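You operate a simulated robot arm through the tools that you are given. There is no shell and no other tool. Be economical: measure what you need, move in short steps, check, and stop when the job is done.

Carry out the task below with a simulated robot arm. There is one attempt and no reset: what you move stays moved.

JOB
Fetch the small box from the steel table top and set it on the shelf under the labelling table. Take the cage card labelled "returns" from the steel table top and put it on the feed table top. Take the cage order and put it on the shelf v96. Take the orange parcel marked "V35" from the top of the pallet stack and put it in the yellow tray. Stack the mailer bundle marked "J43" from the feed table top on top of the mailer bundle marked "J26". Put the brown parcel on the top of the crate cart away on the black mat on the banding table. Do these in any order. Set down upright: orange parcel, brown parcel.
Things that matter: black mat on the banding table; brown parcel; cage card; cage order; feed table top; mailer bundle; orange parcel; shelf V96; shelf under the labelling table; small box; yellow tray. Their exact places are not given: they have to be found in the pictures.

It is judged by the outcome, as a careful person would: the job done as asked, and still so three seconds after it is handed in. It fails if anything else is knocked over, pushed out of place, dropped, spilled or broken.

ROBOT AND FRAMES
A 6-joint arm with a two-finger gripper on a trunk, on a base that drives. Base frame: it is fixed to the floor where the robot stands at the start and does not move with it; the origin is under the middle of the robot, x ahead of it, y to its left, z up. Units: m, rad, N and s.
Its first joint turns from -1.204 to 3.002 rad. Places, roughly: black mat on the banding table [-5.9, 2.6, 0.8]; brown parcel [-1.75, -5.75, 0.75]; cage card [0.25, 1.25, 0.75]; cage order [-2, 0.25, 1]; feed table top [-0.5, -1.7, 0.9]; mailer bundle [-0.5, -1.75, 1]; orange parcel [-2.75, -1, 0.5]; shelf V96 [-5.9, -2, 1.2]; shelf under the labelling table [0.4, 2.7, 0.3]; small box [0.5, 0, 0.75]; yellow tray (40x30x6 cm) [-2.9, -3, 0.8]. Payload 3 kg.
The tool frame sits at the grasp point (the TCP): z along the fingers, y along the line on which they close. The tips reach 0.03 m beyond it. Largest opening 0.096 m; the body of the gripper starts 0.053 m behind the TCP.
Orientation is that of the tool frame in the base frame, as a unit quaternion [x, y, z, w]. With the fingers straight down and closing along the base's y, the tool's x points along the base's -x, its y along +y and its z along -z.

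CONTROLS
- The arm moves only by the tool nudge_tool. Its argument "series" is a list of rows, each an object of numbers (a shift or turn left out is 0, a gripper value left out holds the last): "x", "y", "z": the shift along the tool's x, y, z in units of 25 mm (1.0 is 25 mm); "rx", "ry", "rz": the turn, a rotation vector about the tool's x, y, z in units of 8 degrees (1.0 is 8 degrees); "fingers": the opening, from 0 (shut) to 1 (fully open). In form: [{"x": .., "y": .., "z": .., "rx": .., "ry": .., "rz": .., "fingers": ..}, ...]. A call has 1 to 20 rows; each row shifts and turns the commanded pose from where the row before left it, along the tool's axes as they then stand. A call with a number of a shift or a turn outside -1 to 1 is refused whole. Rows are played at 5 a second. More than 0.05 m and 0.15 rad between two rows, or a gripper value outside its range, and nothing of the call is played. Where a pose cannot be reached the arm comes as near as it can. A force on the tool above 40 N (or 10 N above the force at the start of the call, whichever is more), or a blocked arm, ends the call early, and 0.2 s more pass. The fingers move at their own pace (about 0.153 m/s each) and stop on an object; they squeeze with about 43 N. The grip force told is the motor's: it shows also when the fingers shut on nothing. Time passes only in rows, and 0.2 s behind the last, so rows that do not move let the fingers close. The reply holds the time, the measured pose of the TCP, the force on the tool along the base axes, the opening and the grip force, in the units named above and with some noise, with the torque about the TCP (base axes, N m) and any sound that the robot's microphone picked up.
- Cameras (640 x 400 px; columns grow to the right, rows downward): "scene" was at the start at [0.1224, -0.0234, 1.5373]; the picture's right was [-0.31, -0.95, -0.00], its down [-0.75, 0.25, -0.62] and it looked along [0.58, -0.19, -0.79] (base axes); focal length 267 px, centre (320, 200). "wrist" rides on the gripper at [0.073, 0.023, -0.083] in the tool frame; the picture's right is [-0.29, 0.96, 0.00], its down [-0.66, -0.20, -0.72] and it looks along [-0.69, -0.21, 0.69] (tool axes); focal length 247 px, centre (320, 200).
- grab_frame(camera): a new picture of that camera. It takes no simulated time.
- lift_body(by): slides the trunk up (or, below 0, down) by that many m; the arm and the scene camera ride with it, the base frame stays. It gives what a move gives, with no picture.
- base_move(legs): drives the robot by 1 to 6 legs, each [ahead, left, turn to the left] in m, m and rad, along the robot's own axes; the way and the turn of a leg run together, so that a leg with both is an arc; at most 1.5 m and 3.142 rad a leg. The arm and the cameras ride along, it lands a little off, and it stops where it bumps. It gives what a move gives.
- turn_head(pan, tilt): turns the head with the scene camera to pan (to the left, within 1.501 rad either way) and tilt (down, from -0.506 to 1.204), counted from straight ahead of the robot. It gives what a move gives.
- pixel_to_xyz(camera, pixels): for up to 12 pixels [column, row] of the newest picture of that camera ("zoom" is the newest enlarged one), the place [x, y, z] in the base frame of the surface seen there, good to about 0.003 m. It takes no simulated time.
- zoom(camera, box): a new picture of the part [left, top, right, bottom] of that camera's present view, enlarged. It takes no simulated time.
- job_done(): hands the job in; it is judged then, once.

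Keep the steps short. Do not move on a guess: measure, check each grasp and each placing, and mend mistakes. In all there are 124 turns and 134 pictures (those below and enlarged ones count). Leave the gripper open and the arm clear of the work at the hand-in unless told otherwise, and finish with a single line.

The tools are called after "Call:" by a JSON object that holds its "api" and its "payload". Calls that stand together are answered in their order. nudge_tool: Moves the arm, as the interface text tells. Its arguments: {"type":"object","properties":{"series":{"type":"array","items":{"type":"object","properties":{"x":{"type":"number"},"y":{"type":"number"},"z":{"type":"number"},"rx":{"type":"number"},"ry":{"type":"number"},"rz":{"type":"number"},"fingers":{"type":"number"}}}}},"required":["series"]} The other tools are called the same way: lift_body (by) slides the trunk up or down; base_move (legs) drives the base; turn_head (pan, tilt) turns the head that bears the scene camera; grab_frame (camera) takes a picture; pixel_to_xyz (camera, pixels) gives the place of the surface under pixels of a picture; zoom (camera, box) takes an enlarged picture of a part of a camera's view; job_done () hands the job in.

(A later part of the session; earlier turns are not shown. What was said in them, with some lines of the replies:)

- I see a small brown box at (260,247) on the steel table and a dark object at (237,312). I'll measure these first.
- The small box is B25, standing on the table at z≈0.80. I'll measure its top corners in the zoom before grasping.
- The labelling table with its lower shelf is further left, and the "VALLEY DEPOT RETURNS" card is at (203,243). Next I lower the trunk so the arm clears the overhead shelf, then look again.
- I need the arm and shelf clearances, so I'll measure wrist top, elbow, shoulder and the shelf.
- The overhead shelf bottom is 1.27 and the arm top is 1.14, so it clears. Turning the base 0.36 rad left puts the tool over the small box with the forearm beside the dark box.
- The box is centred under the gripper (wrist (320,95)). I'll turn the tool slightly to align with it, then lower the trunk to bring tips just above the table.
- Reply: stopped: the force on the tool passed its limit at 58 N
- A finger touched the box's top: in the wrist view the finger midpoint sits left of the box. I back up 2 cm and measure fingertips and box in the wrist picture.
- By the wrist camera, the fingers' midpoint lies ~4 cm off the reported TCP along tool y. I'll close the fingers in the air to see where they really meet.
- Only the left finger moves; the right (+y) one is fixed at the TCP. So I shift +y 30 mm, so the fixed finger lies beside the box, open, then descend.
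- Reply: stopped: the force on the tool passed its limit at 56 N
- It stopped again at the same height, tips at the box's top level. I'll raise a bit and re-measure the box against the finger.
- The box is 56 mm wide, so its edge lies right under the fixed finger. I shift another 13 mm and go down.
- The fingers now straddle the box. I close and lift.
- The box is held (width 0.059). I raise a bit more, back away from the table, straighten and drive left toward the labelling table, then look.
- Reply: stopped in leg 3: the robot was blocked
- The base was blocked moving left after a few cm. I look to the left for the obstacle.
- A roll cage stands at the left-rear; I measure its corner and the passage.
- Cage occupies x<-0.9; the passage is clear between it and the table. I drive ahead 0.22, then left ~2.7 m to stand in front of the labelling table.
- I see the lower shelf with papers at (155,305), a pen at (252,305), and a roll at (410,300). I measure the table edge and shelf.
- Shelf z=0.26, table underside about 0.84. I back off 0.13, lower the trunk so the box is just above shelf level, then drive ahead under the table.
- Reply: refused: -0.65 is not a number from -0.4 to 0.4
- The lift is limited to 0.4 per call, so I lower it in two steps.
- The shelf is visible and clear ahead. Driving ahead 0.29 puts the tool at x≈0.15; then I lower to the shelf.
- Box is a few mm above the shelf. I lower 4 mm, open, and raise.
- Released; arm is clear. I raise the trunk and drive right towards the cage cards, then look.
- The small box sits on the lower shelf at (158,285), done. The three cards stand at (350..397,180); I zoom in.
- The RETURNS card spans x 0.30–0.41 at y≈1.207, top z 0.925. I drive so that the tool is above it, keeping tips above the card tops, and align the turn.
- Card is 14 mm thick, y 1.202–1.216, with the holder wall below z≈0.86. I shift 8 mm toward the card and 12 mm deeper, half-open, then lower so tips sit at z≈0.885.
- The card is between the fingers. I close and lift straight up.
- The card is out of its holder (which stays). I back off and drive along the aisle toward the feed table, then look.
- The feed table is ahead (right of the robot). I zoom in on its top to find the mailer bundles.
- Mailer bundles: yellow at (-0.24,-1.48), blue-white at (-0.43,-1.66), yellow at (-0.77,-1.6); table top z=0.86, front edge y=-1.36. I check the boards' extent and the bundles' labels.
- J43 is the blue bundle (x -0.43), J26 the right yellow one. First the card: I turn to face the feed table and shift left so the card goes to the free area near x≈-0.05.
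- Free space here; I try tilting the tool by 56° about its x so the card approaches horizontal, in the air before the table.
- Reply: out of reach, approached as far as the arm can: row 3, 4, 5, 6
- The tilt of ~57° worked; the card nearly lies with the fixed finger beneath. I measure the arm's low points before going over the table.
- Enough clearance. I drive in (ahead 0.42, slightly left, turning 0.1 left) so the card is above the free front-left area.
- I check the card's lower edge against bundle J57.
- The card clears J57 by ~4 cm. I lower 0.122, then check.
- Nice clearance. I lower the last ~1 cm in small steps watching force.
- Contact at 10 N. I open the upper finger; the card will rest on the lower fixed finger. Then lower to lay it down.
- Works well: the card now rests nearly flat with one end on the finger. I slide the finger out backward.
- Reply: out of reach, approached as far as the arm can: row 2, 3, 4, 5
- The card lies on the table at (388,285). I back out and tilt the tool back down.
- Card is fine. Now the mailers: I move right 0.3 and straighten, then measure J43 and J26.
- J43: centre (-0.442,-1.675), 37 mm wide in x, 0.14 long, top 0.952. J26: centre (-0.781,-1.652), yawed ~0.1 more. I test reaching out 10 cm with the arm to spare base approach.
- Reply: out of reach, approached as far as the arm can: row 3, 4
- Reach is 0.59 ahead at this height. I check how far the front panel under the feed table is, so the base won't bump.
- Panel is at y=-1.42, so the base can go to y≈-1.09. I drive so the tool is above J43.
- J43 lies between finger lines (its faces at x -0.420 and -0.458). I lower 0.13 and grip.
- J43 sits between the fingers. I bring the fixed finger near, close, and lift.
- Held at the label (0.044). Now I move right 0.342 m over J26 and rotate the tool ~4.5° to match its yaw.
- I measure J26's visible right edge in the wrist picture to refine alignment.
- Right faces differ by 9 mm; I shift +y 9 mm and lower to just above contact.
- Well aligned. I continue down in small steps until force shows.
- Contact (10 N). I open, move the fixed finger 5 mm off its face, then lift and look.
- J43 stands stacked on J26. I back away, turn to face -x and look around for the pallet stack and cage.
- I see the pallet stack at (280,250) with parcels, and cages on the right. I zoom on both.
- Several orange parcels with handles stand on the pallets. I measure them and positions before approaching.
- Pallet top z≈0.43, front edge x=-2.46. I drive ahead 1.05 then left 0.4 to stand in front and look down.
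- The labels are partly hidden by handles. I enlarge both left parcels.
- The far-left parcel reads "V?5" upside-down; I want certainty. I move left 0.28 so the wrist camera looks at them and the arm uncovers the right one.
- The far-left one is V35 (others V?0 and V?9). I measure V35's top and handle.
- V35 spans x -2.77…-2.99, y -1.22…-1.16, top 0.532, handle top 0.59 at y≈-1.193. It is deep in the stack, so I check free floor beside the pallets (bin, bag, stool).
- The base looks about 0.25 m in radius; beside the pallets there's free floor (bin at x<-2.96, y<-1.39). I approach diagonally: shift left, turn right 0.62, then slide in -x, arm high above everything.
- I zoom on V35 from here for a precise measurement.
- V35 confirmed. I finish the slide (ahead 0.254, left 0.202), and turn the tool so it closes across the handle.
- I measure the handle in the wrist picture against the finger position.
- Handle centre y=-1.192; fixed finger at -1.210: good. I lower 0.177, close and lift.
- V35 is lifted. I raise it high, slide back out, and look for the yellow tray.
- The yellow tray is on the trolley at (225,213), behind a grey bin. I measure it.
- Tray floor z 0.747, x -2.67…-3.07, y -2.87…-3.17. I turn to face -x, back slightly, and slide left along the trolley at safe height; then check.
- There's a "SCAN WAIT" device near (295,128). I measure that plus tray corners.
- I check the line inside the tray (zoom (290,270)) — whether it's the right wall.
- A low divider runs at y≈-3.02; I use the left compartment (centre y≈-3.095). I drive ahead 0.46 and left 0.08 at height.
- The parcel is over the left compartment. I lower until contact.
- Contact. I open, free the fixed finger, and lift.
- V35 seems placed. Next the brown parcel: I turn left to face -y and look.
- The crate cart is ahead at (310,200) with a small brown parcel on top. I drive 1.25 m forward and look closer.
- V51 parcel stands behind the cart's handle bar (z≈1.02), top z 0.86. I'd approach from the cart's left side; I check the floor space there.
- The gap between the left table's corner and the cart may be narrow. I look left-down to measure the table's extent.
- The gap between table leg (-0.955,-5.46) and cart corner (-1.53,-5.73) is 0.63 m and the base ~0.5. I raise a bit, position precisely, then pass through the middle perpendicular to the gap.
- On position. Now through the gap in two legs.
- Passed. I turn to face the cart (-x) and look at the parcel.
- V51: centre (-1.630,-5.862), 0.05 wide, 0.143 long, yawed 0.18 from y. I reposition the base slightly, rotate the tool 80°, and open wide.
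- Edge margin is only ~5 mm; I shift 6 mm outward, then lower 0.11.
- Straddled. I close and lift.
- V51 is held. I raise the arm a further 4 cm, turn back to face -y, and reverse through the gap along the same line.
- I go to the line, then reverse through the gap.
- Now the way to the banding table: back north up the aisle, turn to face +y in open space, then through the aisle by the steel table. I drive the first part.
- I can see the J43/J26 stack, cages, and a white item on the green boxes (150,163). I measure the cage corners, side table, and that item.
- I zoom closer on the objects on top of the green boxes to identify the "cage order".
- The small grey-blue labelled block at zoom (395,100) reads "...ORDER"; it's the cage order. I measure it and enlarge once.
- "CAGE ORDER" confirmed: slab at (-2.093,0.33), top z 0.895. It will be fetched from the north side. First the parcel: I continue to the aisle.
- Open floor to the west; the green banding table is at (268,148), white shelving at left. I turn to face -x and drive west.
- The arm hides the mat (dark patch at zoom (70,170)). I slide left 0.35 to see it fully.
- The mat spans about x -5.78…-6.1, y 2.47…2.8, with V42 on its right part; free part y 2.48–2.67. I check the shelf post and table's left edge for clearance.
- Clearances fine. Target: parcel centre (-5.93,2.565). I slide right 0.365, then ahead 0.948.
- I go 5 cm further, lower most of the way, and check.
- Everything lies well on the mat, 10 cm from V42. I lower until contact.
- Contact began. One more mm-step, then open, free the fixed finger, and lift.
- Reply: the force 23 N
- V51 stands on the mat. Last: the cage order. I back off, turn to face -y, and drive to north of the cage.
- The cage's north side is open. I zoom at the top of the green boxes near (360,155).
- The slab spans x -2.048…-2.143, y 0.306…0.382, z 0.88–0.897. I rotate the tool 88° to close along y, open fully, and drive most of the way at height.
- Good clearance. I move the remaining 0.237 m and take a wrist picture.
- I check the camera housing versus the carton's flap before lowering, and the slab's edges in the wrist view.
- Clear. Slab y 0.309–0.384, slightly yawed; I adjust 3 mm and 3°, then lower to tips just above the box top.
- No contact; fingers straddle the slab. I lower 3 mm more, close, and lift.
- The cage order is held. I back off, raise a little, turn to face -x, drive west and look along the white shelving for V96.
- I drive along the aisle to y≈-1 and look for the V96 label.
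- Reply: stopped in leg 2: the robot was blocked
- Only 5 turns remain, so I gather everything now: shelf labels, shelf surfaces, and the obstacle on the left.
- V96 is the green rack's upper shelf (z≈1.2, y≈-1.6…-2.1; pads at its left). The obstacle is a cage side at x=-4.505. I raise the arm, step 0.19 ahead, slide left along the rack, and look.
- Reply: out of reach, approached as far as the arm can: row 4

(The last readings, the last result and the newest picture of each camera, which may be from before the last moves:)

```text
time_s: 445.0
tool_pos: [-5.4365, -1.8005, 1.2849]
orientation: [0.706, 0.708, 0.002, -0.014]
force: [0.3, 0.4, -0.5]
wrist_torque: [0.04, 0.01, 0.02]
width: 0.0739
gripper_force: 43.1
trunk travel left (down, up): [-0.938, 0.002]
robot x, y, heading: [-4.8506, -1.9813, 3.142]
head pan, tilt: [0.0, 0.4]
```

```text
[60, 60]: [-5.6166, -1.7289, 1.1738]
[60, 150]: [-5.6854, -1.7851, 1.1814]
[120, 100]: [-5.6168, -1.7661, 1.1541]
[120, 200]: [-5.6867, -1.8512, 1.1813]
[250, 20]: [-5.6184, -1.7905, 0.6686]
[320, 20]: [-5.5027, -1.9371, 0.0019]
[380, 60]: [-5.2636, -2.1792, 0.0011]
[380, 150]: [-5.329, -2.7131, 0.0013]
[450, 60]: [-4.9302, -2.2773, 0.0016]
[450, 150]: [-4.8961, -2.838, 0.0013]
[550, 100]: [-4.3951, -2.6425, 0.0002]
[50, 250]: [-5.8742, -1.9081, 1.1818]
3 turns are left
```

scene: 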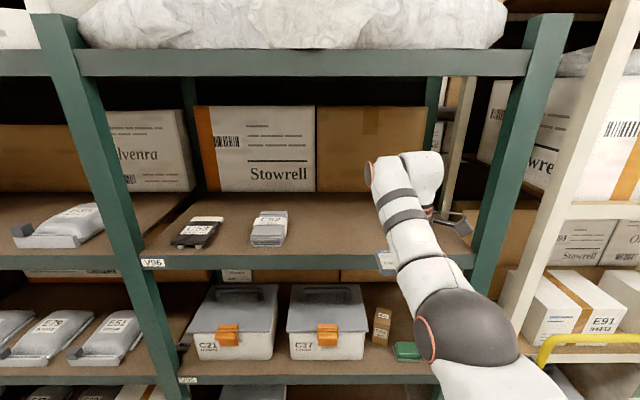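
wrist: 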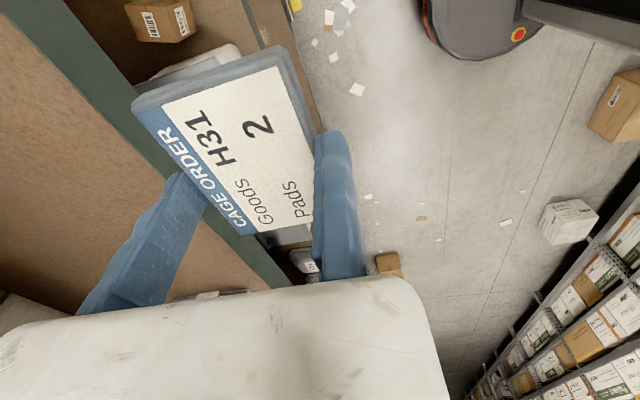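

Label V96 is on this shelf (153,262); surface z=1.181, front x=-5.617, free between y -2.03 and -1.55. I lower 3.5 cm, drive 0.305 ahead in, then lower towards the surface in steps and check.

Call:
{"api": "lift_body", "payload": {"by": -0.035}}

Call:
{"api": "base_move", "payload": {"legs": [[0.305, 0, 0]]}}

Call:
{"api": "lift_body", "payload": {"by": -0.029}}

Call:
{"api": "lift_body", "payload": {"by": -0.004}}

Call:
{"api": "lift_body", "payload": {"by": -0.002}}

Call:
{"api": "grab_frame", "payload": {"camera": "wrist"}}

Call:
{"api": "grab_frame", "payload": {"camera": "scene"}}

```text
time_s: 445.8
tool_pos: [-5.4364, -1.8013, 1.25]
orientation: [0.705, 0.709, 0.004, -0.014]
force: [0.2, -1.0, -0.7]
wrist_torque: [0.0, 0.01, 0.02]
width: 0.0736
gripper_force: 43.6
trunk travel left (down, up): [-0.903, 0.037]
robot x, y, heading: [-4.8471, -1.9772, 3.145]
head pan, tilt: [0.0, 0.4]
```

```text
time_s: 447.9
tool_pos: [-5.7384, -1.801, 1.2508]
orientation: [0.705, 0.709, 0.002, -0.013]
force: [0.1, 0.6, -0.2]
wrist_torque: [-0.02, 0.01, -0.01]
width: 0.0738
gripper_force: 43.1
trunk travel left (down, up): [-0.903, 0.037]
robot x, y, heading: [-5.1527, -1.9781, 3.141]
head pan, tilt: [0.0, 0.4]
```

```text
time_s: 448.6
tool_pos: [-5.74, -1.801, 1.2201]
orientation: [0.705, 0.709, 0.002, -0.012]
force: [0.6, 0.3, -0.1]
wrist_torque: [0.0, -0.01, 0.0]
width: 0.0736
gripper_force: 43.1
trunk travel left (down, up): [-0.874, 0.066]
robot x, y, heading: [-5.1547, -1.9755, 3.139]
head pan, tilt: [0.0, 0.4]
```

```text
time_s: 449.1
tool_pos: [-5.7396, -1.8005, 1.2178]
orientation: [0.705, 0.709, 0.003, -0.014]
force: [0.1, 0.5, -0.2]
wrist_torque: [-0.01, -0.02, 0.03]
width: 0.0737
gripper_force: 43.1
trunk travel left (down, up): [-0.87, 0.07]
robot x, y, heading: [-5.1521, -1.9787, 3.138]
head pan, tilt: [0.0, 0.4]
```

```text
time_s: 449.7
tool_pos: [-5.7391, -1.8, 1.2156]
orientation: [0.705, 0.709, 0.003, -0.014]
force: [-0.4, -1.0, -0.6]
wrist_torque: [-0.02, -0.03, 0.0]
width: 0.0736
gripper_force: 43.0
trunk travel left (down, up): [-0.868, 0.072]
robot x, y, heading: [-5.1506, -1.9754, 3.137]
head pan, tilt: [0.0, 0.4]
```

```text
20 pictures are left
```

wrist: 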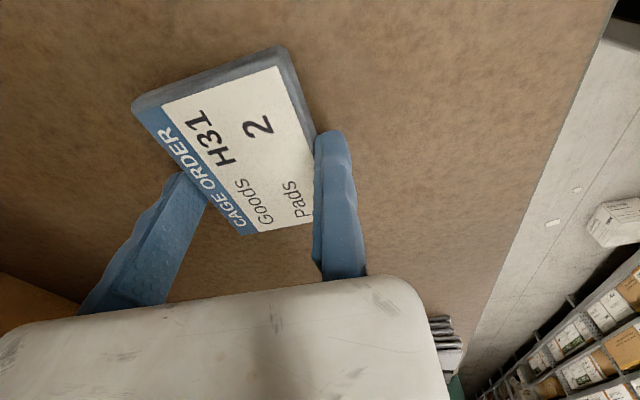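

```text
19 pictures are left
2 turns are left
```

scene: 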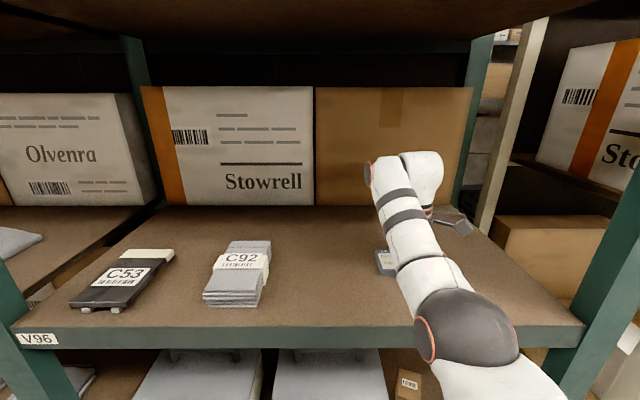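

The slab is ~1–2 mm above the V96 shelf. I lower 2 mm, open, free the finger, lift, back out, and look.

Call:
{"api": "lift_body", "payload": {"by": -0.002}}

Call:
{"api": "nudge_tool", "payload": {"series": [{"fingers": 1}, {}, {}, {"y": 0.25}, {}]}}

Call:
{"api": "lift_body", "payload": {"by": 0.045}}

Call:
{"api": "base_move", "payload": {"legs": [[-0.3, 0, 0]]}}

Call:
{"api": "grab_frame", "payload": {"camera": "scene"}}

Call:
{"api": "grab_frame", "payload": {"camera": "wrist"}}

```text
time_s: 450.2
tool_pos: [-5.7391, -1.8003, 1.2143]
orientation: [0.705, 0.709, 0.002, -0.014]
force: [-1.8, 1.4, 7.0]
wrist_torque: [-0.38, 0.05, -0.1]
width: 0.0736
gripper_force: 43.1
trunk travel left (down, up): [-0.866, 0.074]
robot x, y, heading: [-5.1529, -1.9762, 3.138]
head pan, tilt: [0.0, 0.4]
```

```text
time_s: 451.4
tool_pos: [-5.7394, -1.8004, 1.2123]
orientation: [0.705, 0.709, 0.002, -0.014]
force: [1.0, -0.4, -0.1]
wrist_torque: [0.0, 0.04, 0.0]
width: 0.0961
gripper_force: 0.0
out of reach, approached as far as the arm can: row 4
trunk travel left (down, up): [-0.866, 0.074]
robot x, y, heading: [-5.1551, -1.9722, 3.134]
head pan, tilt: [0.0, 0.4]
```

```text
time_s: 452.3
tool_pos: [-5.7396, -1.8011, 1.2581]
orientation: [0.705, 0.709, 0.003, -0.014]
force: [-0.5, 0.2, -0.1]
wrist_torque: [0.0, 0.01, -0.01]
width: 0.096
gripper_force: 0.0
trunk travel left (down, up): [-0.911, 0.029]
robot x, y, heading: [-5.1547, -1.9762, 3.138]
head pan, tilt: [0.0, 0.4]
```

```text
time_s: 454.3
tool_pos: [-5.4396, -1.8041, 1.2576]
orientation: [0.703, 0.711, 0.003, -0.013]
force: [-0.5, 0.6, 0.3]
wrist_torque: [-0.01, 0.03, 0.0]
width: 0.0963
gripper_force: 0.0
trunk travel left (down, up): [-0.911, 0.029]
robot x, y, heading: [-4.857, -1.9757, -3.137]
head pan, tilt: [0.0, 0.4]
```

```text
18 pictures are left
```

scene: 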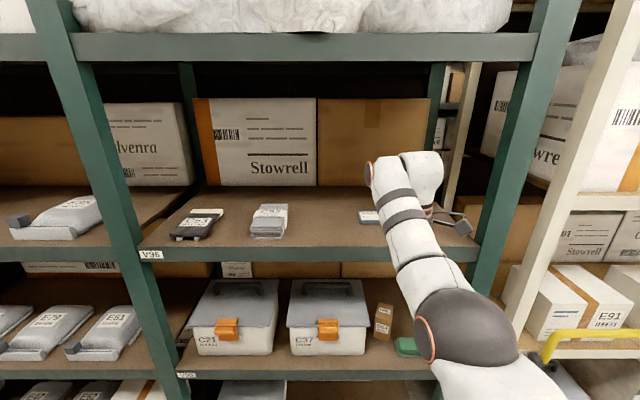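

```text
17 pictures are left
1 turns are left
```

wrist: 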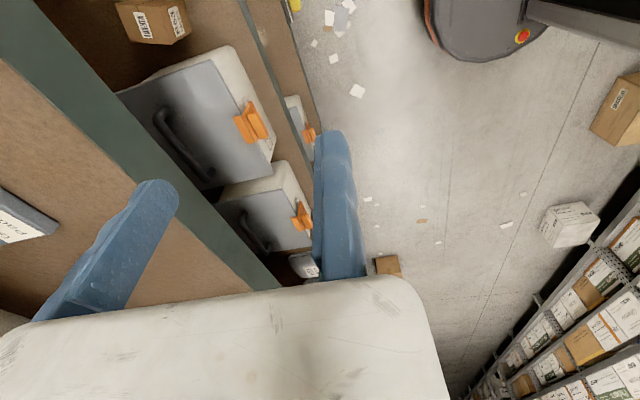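

The cage order lies on shelf V96 (370,217), the gripper is open and the arm is clear, so I hand in.

Call:
{"api": "job_done", "payload": {}}

```text
The job is handed in.
```

All six items were moved to where you asked and the job is handed in; V35's final position in the yellow tray was partly hidden by the arm, so I checked that one mainly by contact force and release.
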